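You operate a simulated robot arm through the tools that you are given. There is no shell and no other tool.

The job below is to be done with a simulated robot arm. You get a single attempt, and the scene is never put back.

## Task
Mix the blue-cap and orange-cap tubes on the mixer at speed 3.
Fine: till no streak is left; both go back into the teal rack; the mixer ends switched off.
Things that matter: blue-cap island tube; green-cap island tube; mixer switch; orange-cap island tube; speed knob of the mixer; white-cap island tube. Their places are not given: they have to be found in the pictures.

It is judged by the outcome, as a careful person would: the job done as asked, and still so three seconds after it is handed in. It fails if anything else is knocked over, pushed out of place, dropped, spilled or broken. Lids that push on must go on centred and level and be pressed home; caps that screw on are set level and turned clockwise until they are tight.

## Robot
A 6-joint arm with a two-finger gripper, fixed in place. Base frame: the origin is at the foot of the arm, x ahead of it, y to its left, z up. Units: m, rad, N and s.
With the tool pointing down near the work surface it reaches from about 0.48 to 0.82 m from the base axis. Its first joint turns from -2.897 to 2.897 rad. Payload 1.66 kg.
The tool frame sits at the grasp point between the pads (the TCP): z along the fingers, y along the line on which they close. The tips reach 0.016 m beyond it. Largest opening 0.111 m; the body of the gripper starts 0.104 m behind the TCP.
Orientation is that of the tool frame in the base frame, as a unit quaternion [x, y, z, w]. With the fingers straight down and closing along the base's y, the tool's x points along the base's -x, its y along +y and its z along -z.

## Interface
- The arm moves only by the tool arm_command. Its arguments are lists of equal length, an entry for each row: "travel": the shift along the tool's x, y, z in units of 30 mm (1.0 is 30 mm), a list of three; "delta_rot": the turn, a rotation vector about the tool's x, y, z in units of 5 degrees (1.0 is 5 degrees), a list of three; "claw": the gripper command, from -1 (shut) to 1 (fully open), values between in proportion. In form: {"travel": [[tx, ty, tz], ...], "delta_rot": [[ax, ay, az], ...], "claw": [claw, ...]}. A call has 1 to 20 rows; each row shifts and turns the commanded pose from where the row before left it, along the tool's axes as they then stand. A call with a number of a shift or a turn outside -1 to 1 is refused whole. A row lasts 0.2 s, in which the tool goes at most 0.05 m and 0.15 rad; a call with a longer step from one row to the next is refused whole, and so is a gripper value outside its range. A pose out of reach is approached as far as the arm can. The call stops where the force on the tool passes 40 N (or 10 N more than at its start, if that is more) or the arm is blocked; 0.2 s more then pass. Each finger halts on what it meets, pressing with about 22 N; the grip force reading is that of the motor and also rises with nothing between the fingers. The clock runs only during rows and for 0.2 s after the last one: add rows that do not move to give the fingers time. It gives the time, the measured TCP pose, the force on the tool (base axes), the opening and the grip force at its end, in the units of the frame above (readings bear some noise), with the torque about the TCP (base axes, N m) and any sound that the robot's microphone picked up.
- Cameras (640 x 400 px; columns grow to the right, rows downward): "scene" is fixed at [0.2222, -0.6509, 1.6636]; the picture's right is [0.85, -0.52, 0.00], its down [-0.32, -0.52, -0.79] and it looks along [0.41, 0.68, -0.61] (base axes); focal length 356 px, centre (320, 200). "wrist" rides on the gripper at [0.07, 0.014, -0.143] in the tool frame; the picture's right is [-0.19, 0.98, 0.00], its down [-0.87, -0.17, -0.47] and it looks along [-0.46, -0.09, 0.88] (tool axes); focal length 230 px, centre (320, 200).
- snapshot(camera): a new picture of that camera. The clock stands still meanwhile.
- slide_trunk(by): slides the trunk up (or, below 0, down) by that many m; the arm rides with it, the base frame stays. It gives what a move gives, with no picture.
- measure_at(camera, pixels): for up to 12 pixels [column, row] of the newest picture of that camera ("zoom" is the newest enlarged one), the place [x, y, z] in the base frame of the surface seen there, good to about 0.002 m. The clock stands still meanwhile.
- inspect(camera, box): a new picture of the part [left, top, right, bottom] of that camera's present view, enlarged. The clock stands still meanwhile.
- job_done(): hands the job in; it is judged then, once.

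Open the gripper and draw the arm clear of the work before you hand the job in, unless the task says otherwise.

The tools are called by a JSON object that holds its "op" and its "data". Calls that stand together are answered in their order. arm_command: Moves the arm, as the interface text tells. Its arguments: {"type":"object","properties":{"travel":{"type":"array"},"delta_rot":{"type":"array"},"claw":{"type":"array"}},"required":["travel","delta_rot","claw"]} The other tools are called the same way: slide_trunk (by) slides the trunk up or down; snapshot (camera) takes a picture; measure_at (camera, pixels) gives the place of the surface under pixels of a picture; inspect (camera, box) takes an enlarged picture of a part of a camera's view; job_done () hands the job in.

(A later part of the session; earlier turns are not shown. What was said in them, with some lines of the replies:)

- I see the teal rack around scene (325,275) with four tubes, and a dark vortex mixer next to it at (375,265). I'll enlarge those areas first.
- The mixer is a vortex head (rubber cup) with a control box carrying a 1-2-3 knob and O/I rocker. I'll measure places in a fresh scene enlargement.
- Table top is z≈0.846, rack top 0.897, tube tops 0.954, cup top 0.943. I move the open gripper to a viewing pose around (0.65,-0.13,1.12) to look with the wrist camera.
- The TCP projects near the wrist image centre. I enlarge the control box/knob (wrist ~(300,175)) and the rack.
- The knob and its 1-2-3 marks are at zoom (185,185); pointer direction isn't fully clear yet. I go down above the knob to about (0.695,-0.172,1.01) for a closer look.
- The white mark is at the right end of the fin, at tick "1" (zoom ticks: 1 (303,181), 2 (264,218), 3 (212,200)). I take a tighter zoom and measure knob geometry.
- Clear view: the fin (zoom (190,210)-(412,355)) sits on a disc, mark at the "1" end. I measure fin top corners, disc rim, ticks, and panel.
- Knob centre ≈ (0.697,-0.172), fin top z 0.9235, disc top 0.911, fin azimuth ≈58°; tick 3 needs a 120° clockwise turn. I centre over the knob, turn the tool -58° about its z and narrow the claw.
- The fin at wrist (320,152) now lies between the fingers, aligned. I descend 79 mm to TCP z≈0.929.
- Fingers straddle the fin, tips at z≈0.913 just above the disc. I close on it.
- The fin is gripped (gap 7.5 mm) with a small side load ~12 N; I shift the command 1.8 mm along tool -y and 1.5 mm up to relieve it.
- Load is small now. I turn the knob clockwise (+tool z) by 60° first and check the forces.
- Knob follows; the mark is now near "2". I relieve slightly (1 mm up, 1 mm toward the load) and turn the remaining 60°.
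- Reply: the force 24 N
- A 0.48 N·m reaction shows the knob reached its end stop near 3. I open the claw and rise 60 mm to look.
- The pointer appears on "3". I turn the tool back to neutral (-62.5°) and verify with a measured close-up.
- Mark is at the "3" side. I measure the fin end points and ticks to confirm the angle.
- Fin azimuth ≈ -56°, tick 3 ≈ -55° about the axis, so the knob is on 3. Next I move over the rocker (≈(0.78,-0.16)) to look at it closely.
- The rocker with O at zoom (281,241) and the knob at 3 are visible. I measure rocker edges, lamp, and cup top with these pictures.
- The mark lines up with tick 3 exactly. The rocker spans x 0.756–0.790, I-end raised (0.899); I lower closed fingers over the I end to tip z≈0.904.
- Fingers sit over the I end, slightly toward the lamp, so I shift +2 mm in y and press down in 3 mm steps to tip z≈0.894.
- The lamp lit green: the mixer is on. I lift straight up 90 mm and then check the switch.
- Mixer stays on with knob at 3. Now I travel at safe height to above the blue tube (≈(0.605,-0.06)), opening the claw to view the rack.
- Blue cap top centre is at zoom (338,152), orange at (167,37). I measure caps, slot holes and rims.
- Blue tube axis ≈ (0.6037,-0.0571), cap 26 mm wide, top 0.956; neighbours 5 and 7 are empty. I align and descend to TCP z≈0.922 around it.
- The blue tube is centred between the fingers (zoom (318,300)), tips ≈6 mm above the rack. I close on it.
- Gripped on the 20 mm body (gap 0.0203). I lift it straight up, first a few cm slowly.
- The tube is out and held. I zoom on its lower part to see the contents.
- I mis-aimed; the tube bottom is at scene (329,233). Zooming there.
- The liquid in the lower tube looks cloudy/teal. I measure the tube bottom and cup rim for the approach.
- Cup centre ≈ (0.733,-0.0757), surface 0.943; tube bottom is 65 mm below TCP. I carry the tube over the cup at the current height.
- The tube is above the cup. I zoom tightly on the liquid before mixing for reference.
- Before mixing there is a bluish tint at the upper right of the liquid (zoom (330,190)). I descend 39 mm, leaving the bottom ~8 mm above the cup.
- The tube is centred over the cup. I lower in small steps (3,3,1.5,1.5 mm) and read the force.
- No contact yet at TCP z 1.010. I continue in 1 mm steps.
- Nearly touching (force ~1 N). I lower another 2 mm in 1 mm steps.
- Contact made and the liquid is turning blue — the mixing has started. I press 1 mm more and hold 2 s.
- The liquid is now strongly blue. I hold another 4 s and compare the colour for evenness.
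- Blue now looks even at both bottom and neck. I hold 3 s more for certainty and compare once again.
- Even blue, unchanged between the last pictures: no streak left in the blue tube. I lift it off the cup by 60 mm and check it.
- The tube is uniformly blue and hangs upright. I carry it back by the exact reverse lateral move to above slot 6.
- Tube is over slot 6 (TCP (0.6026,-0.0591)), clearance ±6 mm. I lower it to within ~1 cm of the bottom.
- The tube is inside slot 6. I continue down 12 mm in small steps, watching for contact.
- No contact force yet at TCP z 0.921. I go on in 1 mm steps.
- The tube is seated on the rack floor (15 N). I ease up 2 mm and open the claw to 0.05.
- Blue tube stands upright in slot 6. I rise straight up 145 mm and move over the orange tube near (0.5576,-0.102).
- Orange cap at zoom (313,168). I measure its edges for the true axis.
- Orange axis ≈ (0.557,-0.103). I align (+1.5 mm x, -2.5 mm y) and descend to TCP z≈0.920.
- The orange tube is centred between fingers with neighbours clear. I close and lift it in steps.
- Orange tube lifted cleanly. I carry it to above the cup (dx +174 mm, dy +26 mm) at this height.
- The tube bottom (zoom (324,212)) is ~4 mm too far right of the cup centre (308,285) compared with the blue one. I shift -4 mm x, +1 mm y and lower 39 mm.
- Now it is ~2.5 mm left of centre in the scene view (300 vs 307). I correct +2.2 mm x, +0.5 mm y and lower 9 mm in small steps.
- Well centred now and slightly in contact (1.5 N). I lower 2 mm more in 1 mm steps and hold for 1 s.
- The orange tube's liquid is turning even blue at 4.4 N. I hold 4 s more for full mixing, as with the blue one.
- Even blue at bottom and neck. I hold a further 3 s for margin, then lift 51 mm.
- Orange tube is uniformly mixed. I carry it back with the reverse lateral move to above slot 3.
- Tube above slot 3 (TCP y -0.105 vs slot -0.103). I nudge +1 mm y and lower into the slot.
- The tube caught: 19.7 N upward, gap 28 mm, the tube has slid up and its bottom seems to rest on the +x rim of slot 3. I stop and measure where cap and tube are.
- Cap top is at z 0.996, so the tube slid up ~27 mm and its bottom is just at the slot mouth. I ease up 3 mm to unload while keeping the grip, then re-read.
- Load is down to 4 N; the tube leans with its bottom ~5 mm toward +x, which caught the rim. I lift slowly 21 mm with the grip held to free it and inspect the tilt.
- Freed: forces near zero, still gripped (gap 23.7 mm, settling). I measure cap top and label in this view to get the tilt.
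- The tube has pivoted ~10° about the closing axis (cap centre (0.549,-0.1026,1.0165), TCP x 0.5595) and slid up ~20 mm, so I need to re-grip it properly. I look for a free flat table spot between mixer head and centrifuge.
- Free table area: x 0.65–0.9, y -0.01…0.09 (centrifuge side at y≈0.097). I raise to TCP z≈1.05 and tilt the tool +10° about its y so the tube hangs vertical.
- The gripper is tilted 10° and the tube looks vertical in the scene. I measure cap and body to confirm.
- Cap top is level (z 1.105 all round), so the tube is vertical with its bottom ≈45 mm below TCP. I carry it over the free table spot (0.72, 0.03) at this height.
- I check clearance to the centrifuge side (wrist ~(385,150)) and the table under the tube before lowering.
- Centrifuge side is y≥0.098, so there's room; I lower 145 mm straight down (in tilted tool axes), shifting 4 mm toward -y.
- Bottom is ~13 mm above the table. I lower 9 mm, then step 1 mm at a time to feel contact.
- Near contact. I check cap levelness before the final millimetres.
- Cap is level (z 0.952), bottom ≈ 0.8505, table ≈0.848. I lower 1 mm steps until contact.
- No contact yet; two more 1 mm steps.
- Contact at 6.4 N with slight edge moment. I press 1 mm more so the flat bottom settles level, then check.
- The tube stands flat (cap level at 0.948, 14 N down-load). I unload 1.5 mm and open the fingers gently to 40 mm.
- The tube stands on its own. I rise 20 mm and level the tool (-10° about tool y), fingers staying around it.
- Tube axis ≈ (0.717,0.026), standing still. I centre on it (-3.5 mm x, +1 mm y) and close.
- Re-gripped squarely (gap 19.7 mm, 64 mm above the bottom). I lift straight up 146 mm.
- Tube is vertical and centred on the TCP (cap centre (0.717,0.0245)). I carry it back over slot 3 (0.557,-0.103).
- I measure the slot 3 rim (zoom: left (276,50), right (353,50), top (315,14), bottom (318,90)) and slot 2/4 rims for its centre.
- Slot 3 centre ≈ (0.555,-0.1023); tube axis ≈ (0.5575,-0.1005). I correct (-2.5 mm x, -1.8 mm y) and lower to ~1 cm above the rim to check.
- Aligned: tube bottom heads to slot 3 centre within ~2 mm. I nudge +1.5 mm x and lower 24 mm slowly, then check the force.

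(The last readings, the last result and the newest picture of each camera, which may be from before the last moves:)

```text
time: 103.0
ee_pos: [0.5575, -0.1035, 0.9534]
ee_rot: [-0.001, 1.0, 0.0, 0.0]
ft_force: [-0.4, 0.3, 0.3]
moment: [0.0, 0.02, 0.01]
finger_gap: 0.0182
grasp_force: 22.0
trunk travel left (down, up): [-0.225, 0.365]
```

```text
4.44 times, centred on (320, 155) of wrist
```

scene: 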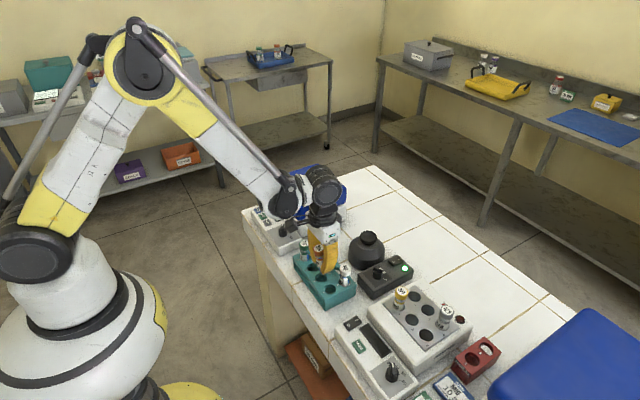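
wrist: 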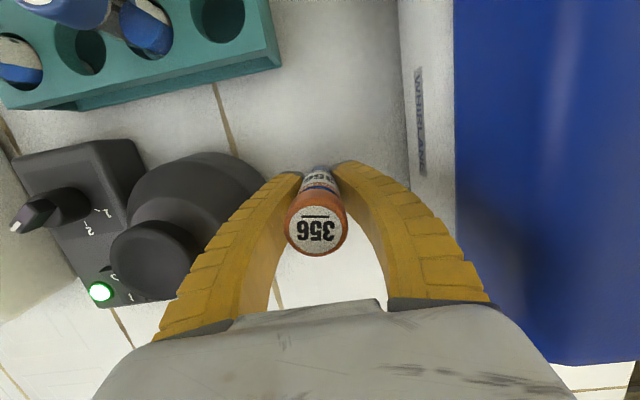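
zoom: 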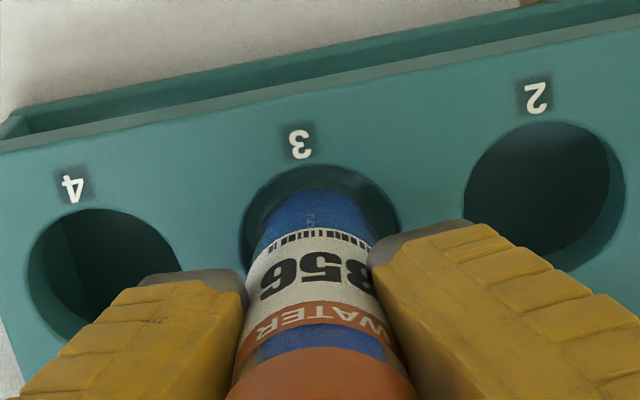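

The tube is entering slot 3 with no contact force. I lower 30 mm more in 6 mm rows to TCP ≈0.923.

{"op": "arm_command", "data": {"travel": [[0, 0, 0.2], [0, 0, 0.2], [0, 0, 0.2], [0, 0, 0.2], [0, 0, 0.1], [0, 0, 0.05], [0, 0, 0]], "delta_rot": [[0, 0, 0], [0, 0, 0], [0, 0, 0], [0, 0, 0], [0, 0, 0], [0, 0, 0], [0, 0, 0]], "claw": [-1, -1, -1, -1, -1, -1, -1]}}

{"op": "inspect", "data": {"camera": "wrist", "box": [240, 110, 400, 230]}}

```text
time: 104.6
ee_pos: [0.5568, -0.1021, 0.9237]
ee_rot: [0.0, 1.0, 0.0, 0.0]
ft_force: [0.8, -0.7, -3.4]
moment: [0.03, -0.01, 0.01]
finger_gap: 0.0181
grasp_force: 21.4
trunk travel left (down, up): [-0.225, 0.365]
```

```text
3.33 times, centred on (320, 170) of wrist
```

zoom: 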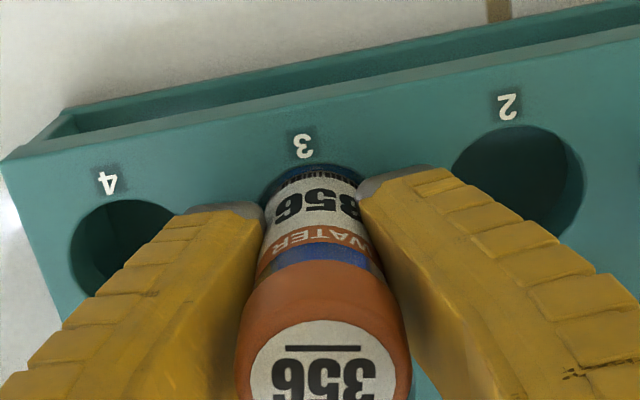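

It is deep in slot 3, about 5 mm from the floor. I step down 1–1.5 mm at a time to feel the floor.

{"op": "arm_command", "data": {"travel": [[0, 0, 0.05], [0, 0, 0.04], [0, 0, 0.033], [0, 0, 0]], "delta_rot": [[0, 0, 0], [0, 0, 0], [0, 0, 0], [0, 0, 0]], "claw": [-1, -1, -1, -1]}}

```text
time: 105.6
ee_pos: [0.5573, -0.1025, 0.9203]
ee_rot: [0.0, 1.0, 0.0, 0.0]
ft_force: [0.1, 0.4, -1.9]
moment: [0.0, 0.0, 0.0]
finger_gap: 0.0179
grasp_force: 21.9
trunk travel left (down, up): [-0.225, 0.365]
```

No contact yet at TCP z 0.920. Two more 1 mm steps.

{"op": "arm_command", "data": {"travel": [[0, 0, 0.033], [0, 0, 0.033], [0, 0, 0]], "delta_rot": [[0, 0, 0], [0, 0, 0], [0, 0, 0]], "claw": [-1, -1, -1]}}

```text
time: 106.4
ee_pos: [0.5559, -0.1036, 0.9183]
ee_rot: [0.0, 1.0, 0.0, 0.0]
ft_force: [0.2, 0.0, -1.2]
moment: [0.0, -0.01, -0.01]
finger_gap: 0.0182
grasp_force: 21.5
trunk travel left (down, up): [-0.225, 0.365]
```

Still no contact; one more 1 mm step at a time (fingertips are ~3 mm above the rack).

{"op": "arm_command", "data": {"travel": [[0, 0, 0.033], [0, 0, 0]], "delta_rot": [[0, 0, 0], [0, 0, 0]], "claw": [-1, -1]}}

{"op": "inspect", "data": {"camera": "scene", "box": [300, 225, 360, 285]}}

{"op": "measure_at", "data": {"camera": "zoom", "pixels": [[255, 232], [240, 228], [262, 245], [420, 285], [150, 125]]}}

```text
time: 107.0
ee_pos: [0.557, -0.1029, 0.9177]
ee_rot: [0.0, 1.0, 0.0, 0.001]
ft_force: [4.0, -1.9, 11.8]
moment: [-0.01, -0.3, -0.05]
finger_gap: 0.0178
grasp_force: 22.2
trunk travel left (down, up): [-0.225, 0.365]
```

```text
6.67 times, centred on (330, 255) of scene
```

zoom: 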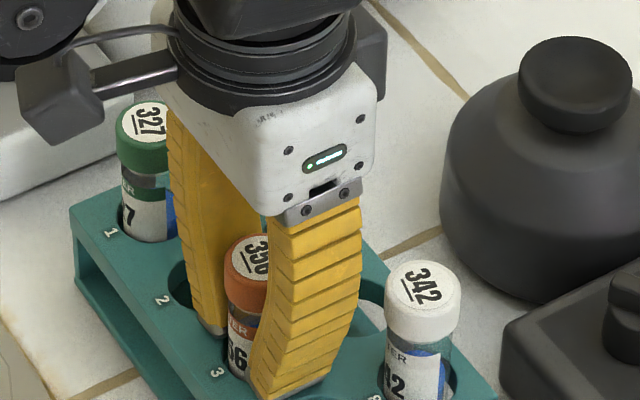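

```text
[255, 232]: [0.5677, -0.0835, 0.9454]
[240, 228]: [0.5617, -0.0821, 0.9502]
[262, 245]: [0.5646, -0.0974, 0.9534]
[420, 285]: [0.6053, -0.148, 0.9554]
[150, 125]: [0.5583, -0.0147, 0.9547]
```

Floor contact (11.8 N, cap top ≈0.954 like the others). I ease up 1.2 mm and open the fingers.

{"op": "arm_command", "data": {"travel": [[0, 0, -0.04], [0, 0, 0], [0, 0, 0], [0, 0, 0], [0, 0, 0], [0, 0, 0]], "delta_rot": [[0, 0, 0], [0, 0, 0], [0, 0, 0], [0, 0, 0], [0, 0, 0], [0, 0, 0]], "claw": [-1, -0.58, -0.45, -0.3, -0.1, -0.1]}}

{"op": "inspect", "data": {"camera": "wrist", "box": [220, 100, 420, 240]}}

{"op": "inspect", "data": {"camera": "scene", "box": [300, 225, 360, 285]}}

```text
time: 108.4
ee_pos: [0.5574, -0.1031, 0.9181]
ee_rot: [0.0, 1.0, -0.001, -0.001]
ft_force: [-0.5, 0.3, -0.7]
moment: [0.02, 0.03, 0.02]
finger_gap: 0.0522
grasp_force: 1.2
trunk travel left (down, up): [-0.225, 0.365]
```

```text
2.86 times, centred on (320, 170) of wrist
```

zoom: 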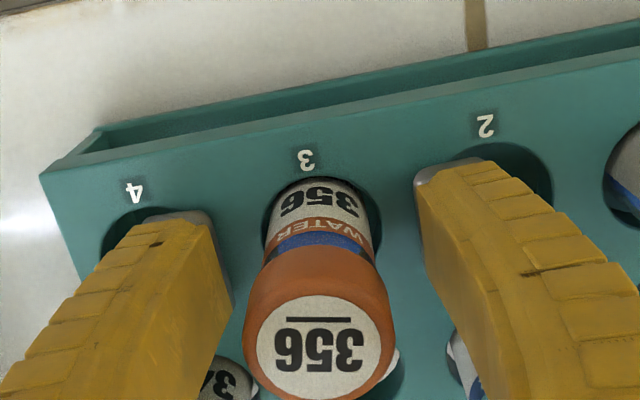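

```text
6.67 times, centred on (330, 255) of scene
```

zoom: 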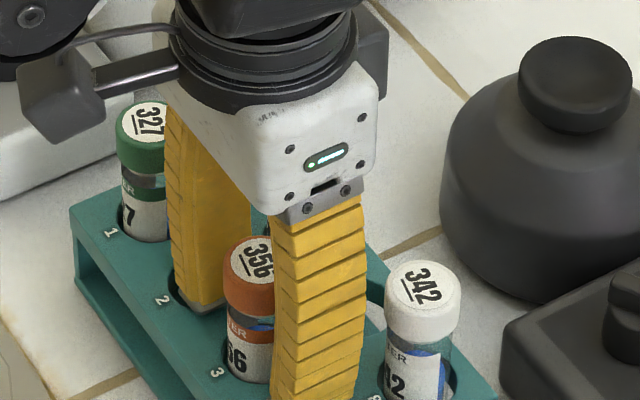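

The orange tube stands upright in slot 3. I rise straight up 148 mm and view the rack.

{"op": "arm_command", "data": {"travel": [[0, 0, -0.5], [0, 0, -0.9], [0, 0, -0.9], [0, 0, -0.9], [0, 0, -0.9], [0, 0, -0.85], [0, 0, 0]], "delta_rot": [[0, 0, 0], [0, 0, 0], [0, 0, 0], [0, 0, 0], [0, 0, 0], [0, 0, 0], [0, 0, 0]], "claw": [-0.1, -0.1, -0.1, -0.1, -0.1, -0.1, -0.1]}}

{"op": "inspect", "data": {"camera": "scene", "box": [285, 225, 375, 310]}}

{"op": "inspect", "data": {"camera": "wrist", "box": [240, 90, 430, 210]}}

```text
time: 110.0
ee_pos: [0.5586, -0.1035, 1.0651]
ee_rot: [0.0, 1.0, -0.001, 0.0]
ft_force: [0.5, -0.7, 0.4]
moment: [-0.03, 0.0, 0.0]
finger_gap: 0.0519
grasp_force: 1.5
trunk travel left (down, up): [-0.225, 0.365]
```

```text
4.71 times, centred on (330, 268) of scene
```

zoom: 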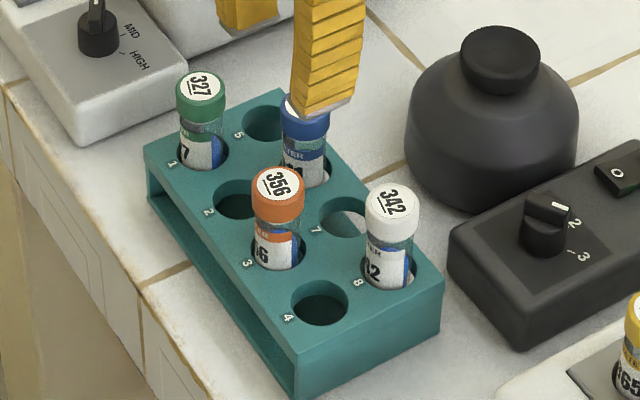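

```text
3.33 times, centred on (335, 150) of wrist
```

zoom: 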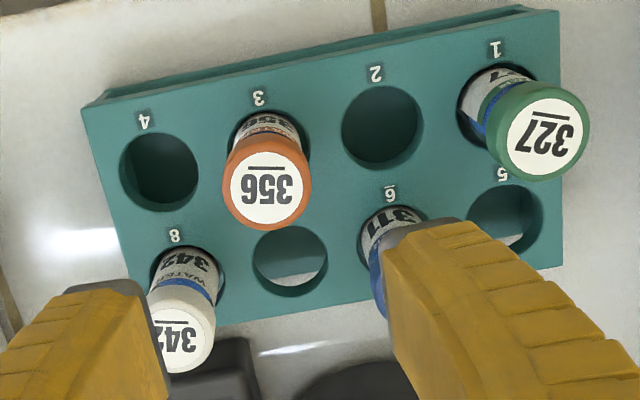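

Both tubes are back in slots 6 and 3, all four upright. Now I move with closed fingers above the rocker's O end (0.755,-0.160).

{"op": "arm_command", "data": {"travel": [[-0.82, -0.235, 0], [-0.82, -0.235, 0], [-0.82, -0.235, 0], [-0.82, -0.235, 0], [-0.82, -0.235, 0], [-0.82, -0.235, 0], [-0.82, -0.235, 0], [-0.81, -0.235, 0], [0, 0, 0.9], [0, 0, 0.9], [0, 0, 0]], "delta_rot": [[0, 0, 0], [0, 0, 0], [0, 0, 0], [0, 0, 0], [0, 0, 0], [0, 0, 0], [0, 0, 0], [0, 0, 0], [0, 0, 0], [0, 0, 0], [0, 0, 0]], "claw": [-1, -1, -1, -1, -1, -1, -1, -1, -1, -1, -1]}}

{"op": "inspect", "data": {"camera": "wrist", "box": [260, 90, 380, 200]}}

{"op": "inspect", "data": {"camera": "scene", "box": [345, 215, 435, 300]}}

```text
time: 112.4
ee_pos: [0.7548, -0.158, 1.012]
ee_rot: [0.0, 1.0, 0.0, 0.0]
ft_force: [0.3, 0.1, 0.4]
moment: [0.02, 0.0, 0.0]
finger_gap: 0.0
grasp_force: 21.9
trunk travel left (down, up): [-0.225, 0.365]
```

```text
3.64 times, centred on (320, 145) of wrist
```

zoom: 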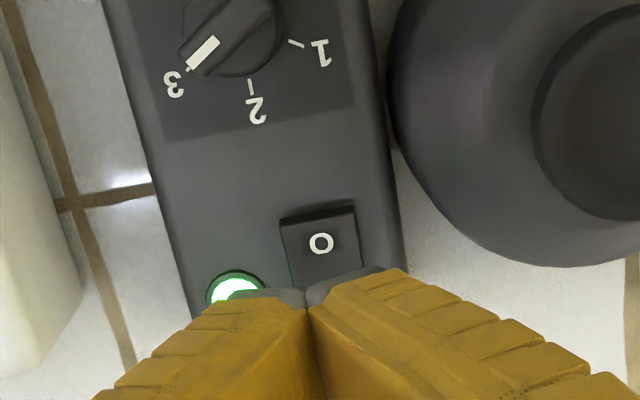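

```text
4.71 times, centred on (390, 258) of scene
```

zoom: 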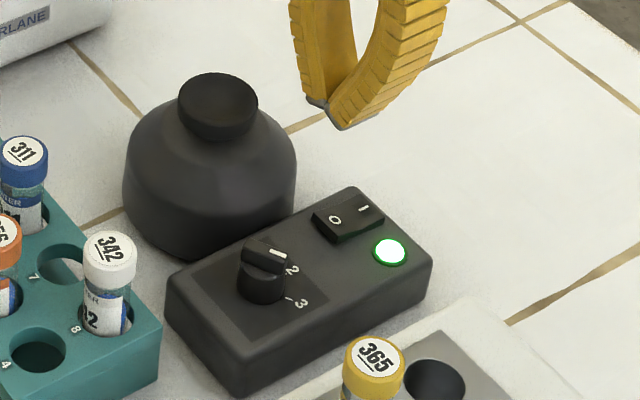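

Knob still at 3, lamp on. I measure the raised O end.

{"op": "measure_at", "data": {"camera": "zoom", "pixels": [[335, 219], [318, 220], [332, 207], [350, 230], [362, 211], [345, 215], [290, 270]]}}

```text
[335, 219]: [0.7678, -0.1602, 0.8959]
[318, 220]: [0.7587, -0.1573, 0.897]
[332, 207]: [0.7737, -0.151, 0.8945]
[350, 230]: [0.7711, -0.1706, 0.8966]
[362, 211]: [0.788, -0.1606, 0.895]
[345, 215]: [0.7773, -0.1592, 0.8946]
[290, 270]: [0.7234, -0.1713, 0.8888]
```

The O end is at x≈0.757, z≈0.898. I descend to tip z≈0.905 over it, shifting 2 mm to -y.

{"op": "arm_command", "data": {"travel": [[0, -0.07, 0.9], [0, 0, 0.9], [0, 0, 0.9], [0, 0, 0.3], [0, 0, 0]], "delta_rot": [[0, 0, 0], [0, 0, 0], [0, 0, 0], [0, 0, 0], [0, 0, 0]], "claw": [-1, -1, -1, -1, -1]}}

{"op": "inspect", "data": {"camera": "scene", "box": [345, 215, 435, 300]}}

{"op": "inspect", "data": {"camera": "wrist", "box": [260, 100, 380, 200]}}

```text
time: 113.6
ee_pos: [0.7538, -0.1626, 0.9247]
ee_rot: [0.001, 1.0, 0.0, 0.001]
ft_force: [0.5, -0.7, -1.3]
moment: [0.0, 0.03, 0.0]
finger_gap: 0.0002
grasp_force: 22.0
trunk travel left (down, up): [-0.225, 0.365]
```

```text
4.71 times, centred on (390, 258) of scene
```

zoom: 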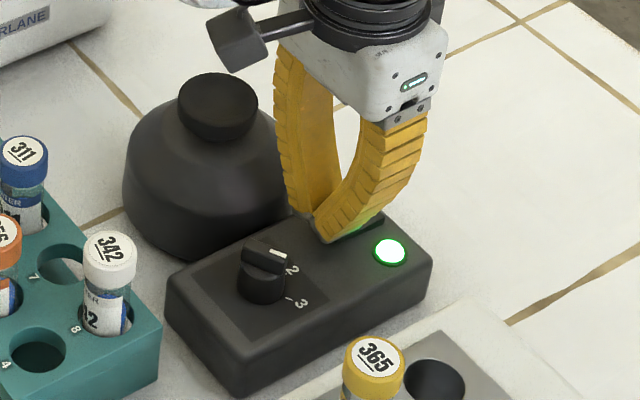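

```text
4.00 times, centred on (320, 150) of wrist
```

zoom: 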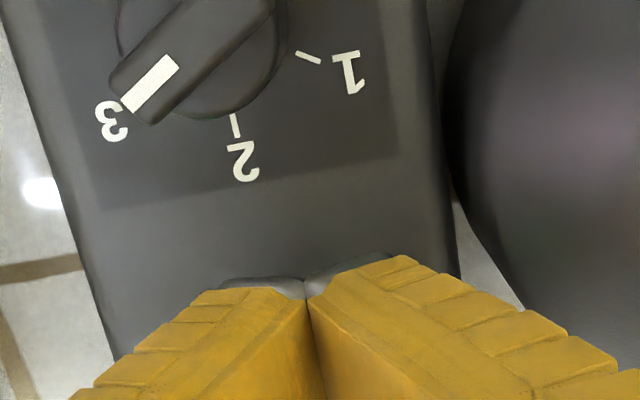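

Fingers cover the O end, clear of the knob. I press down in 3 mm steps (total 14 mm) with +1.5 mm y.

{"op": "arm_command", "data": {"travel": [[0, 0.05, 0.1], [0, 0, 0.1], [0, 0, 0.1], [0, 0, 0.1], [0, 0, 0.07], [0, 0, 0]], "delta_rot": [[0, 0, 0], [0, 0, 0], [0, 0, 0], [0, 0, 0], [0, 0, 0], [0, 0, 0]], "claw": [-1, -1, -1, -1, -1, -1]}}

{"op": "inspect", "data": {"camera": "scene", "box": [345, 215, 435, 300]}}

```text
time: 115.0
ee_pos: [0.7528, -0.16, 0.9097]
ee_rot: [0.0, 1.0, 0.0, 0.0]
ft_force: [-0.3, -0.2, -0.1]
moment: [0.01, -0.02, -0.02]
finger_gap: 0.0002
grasp_force: 28.3
trunk travel left (down, up): [-0.225, 0.365]
```

```text
4.71 times, centred on (390, 258) of scene
```

zoom: 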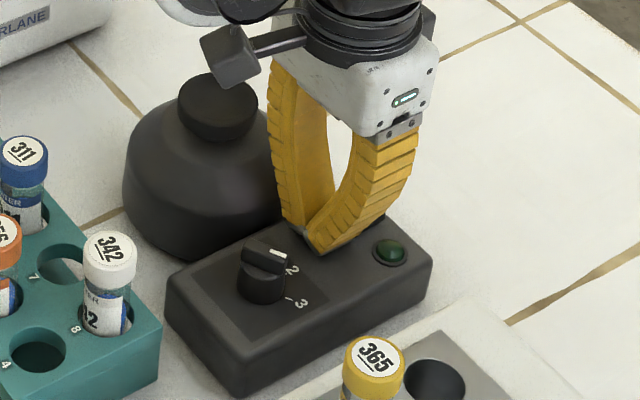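

The lamp went dark: the mixer is off. I lift straight up clear of the bench.

{"op": "arm_command", "data": {"travel": [[0, 0, -0.4], [0, 0, -0.9], [0, 0, -1], [0, 0, -1], [0, 0, -1], [0, 0, -1], [0, 0, -1], [0, 0, -1], [0, 0, 0]], "delta_rot": [[0, 0, 0], [0, 0, 0], [0, 0, 0], [0, 0, 0], [0, 0, 0], [0, 0, 0], [0, 0, 0], [0, 0, 0], [0, 0, 0]], "claw": [-1, -1, -1, -1, 1, 1, 1, 1, 1]}}

{"op": "inspect", "data": {"camera": "scene", "box": [280, 220, 420, 310]}}

{"op": "inspect", "data": {"camera": "scene", "box": [290, 232, 365, 310]}}

{"op": "snapshot", "data": {"camera": "scene"}}

```text
time: 117.0
ee_pos: [0.7535, -0.1598, 1.1281]
ee_rot: [0.0, 1.0, 0.0, 0.0]
ft_force: [0.1, 1.1, -0.3]
moment: [0.02, 0.01, -0.01]
finger_gap: 0.1109
grasp_force: 0.0
trunk travel left (down, up): [-0.225, 0.365]
```

```text
4.44 times, centred on (350, 265) of scene
```

zoom: 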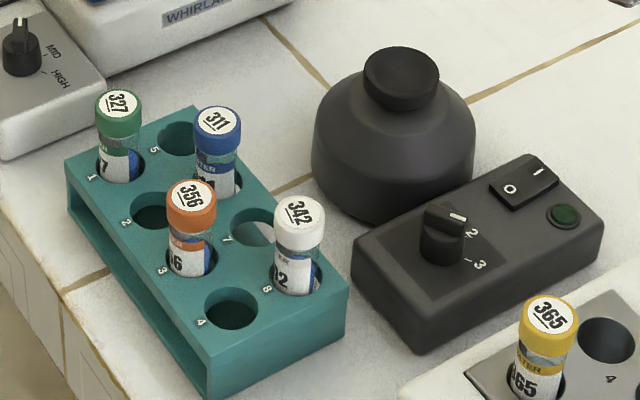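

```text
5.13 times, centred on (328, 271) of scene
```

zoom: 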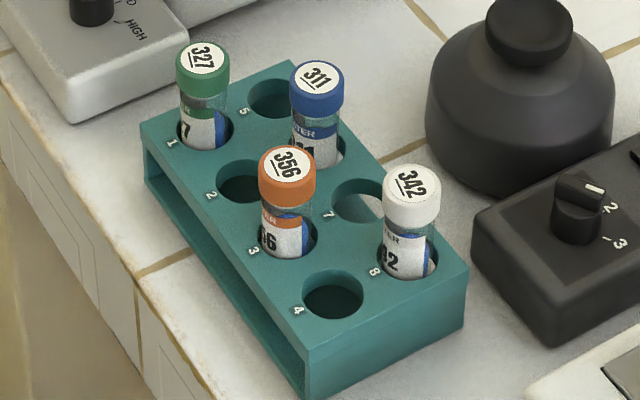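

```text
taken
```

scene: 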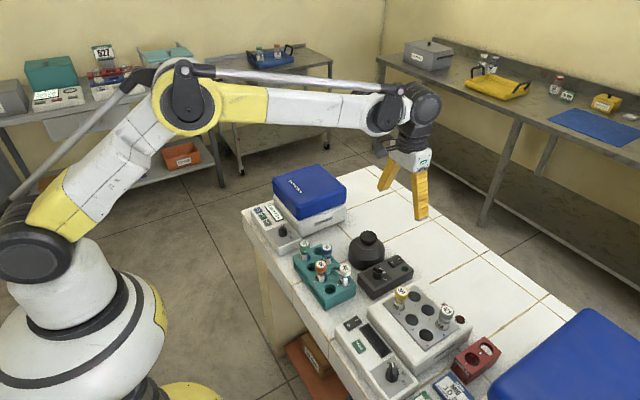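

Lamp dark, O side down, rack and neighbours as at the start. I zoom in on the tubes to compare mixed with unmixed contents.

{"op": "inspect", "data": {"camera": "scene", "box": [312, 255, 338, 285]}}

{"op": "inspect", "data": {"camera": "scene", "box": [318, 238, 344, 268]}}

{"op": "inspect", "data": {"camera": "scene", "box": [335, 260, 361, 290]}}

{"op": "inspect", "data": {"camera": "scene", "box": [295, 235, 321, 265]}}

```text
13.33 times, centred on (325, 270) of scene
```

zoom: 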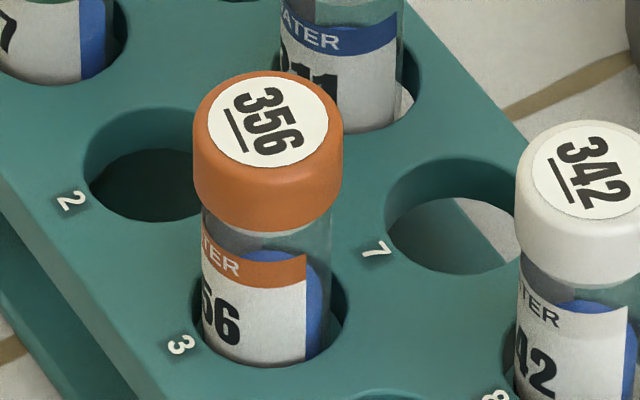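

```text
13.33 times, centred on (331, 253) of scene
```

zoom: 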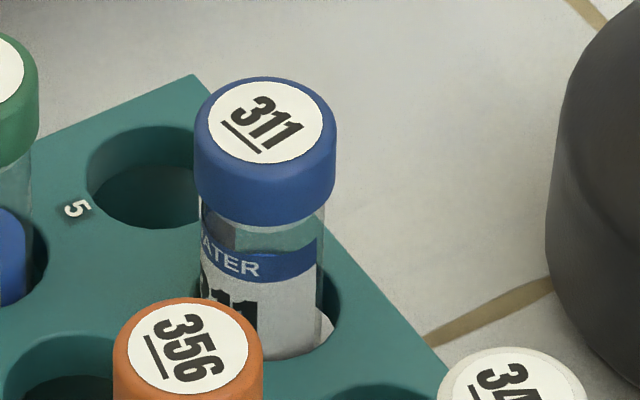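

```text
13.33 times, centred on (348, 275) of scene
```

zoom: 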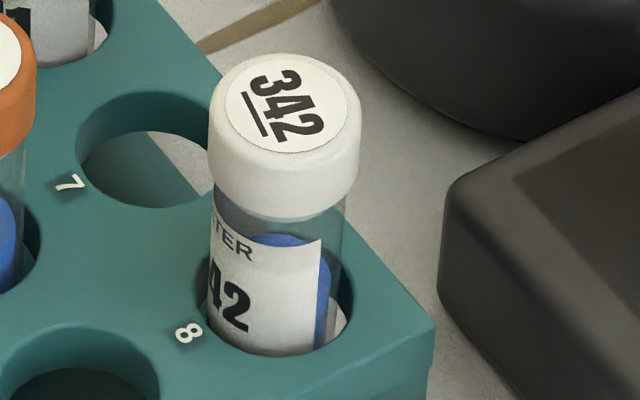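

```text
13.33 times, centred on (308, 250) of scene
```

zoom: 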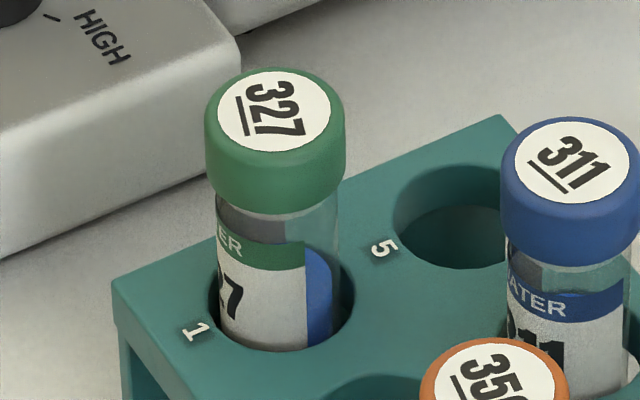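

Contents of 311 and 356 turned from clear to even blue to the bottom, while the untouched ones are as before. I retract the open gripper up and back toward the starting pose before handing in.

{"op": "arm_command", "data": {"travel": [[0, 0, -0.9], [0, 0, -0.9], [0.9, 0.59, -0.3], [0.9, 0.59, -0.3], [0.9, 0.59, -0.3], [0.9, 0.59, -0.3], [0.9, 0.59, -0.3], [0.9, 0.59, -0.3], [0.9, 0.59, -0.3], [0.9, 0.59, -0.3], [0, 0, 0], [0, 0, 0]], "delta_rot": [[0, 0, 0], [0, 0, 0], [0, 0, 0], [0, 0, 0], [0, 0, 0], [0, 0, 0], [0, 0, 0], [0, 0, 0], [0, 0, 0], [0, 0, 0], [0, 0, 0], [0, 0, 0]], "claw": [1, 1, 1, 1, 1, 1, 1, 1, 1, 1, 1, 1]}}

{"op": "snapshot", "data": {"camera": "scene"}}

{"op": "inspect", "data": {"camera": "wrist", "box": [200, 100, 400, 260]}}

```text
time: 119.6
ee_pos: [0.5384, -0.0192, 1.2558]
ee_rot: [0.001, 1.0, -0.001, 0.0]
ft_force: [-0.3, -0.4, -0.3]
moment: [0.01, 0.04, 0.0]
finger_gap: 0.1108
grasp_force: 0.1
trunk travel left (down, up): [-0.225, 0.365]
```

```text
taken
```

scene: 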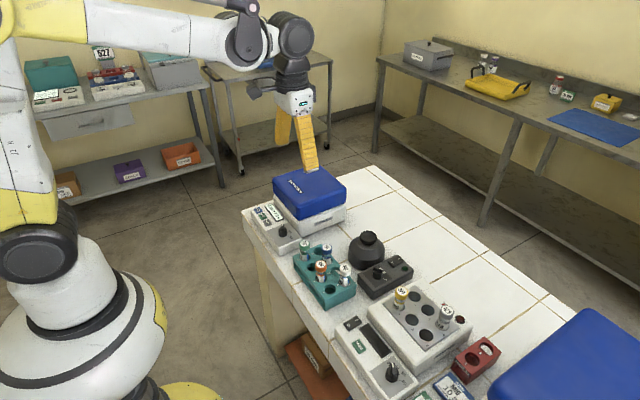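

```text
2.50 times, centred on (300, 180) of wrist
```

zoom: 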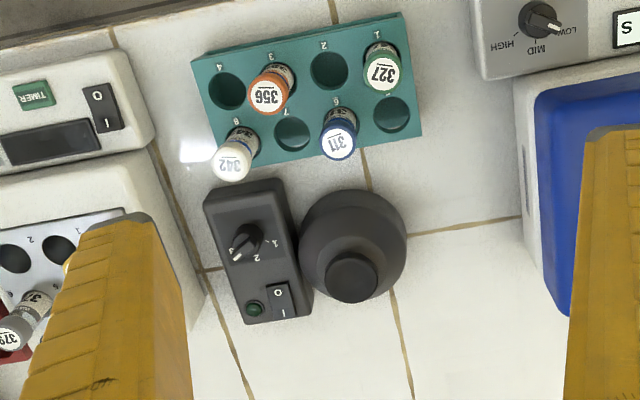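

All is in order: both tubes mixed at speed 3 and upright in the teal rack, mixer off (lamp dark, O pressed), arm clear with the gripper open. I hand the job in.

{"op": "job_done", "data": {}}

```text
The job is handed in.
```

The blue-cap (311) and orange-cap (356) tubes were both mixed at speed 3 and are back in the teal rack, upright in slots 6 and 3. The mixer is off: its lamp is dark and the switch is on O.

- **Mixing:** each tube was held on the mixer until its liquid was an even blue in every view I had. That took about 9 s for the blue-cap tube and 8 s for the orange-cap one. I could not see the far side of either tube.
- **One snag:** on its way back, the orange-cap tube caught the edge of slot 3 and was pushed up and tilted in the gripper. I stood it on the bare table, gripped it again and put it in cleanly. It was not dropped, and I saw no spill or damage.
- **Everything else:** the green-cap and white-cap tubes, the rack and the other equipment look unmoved. The knob is still at 3, and the arm is clear with the gripper open.
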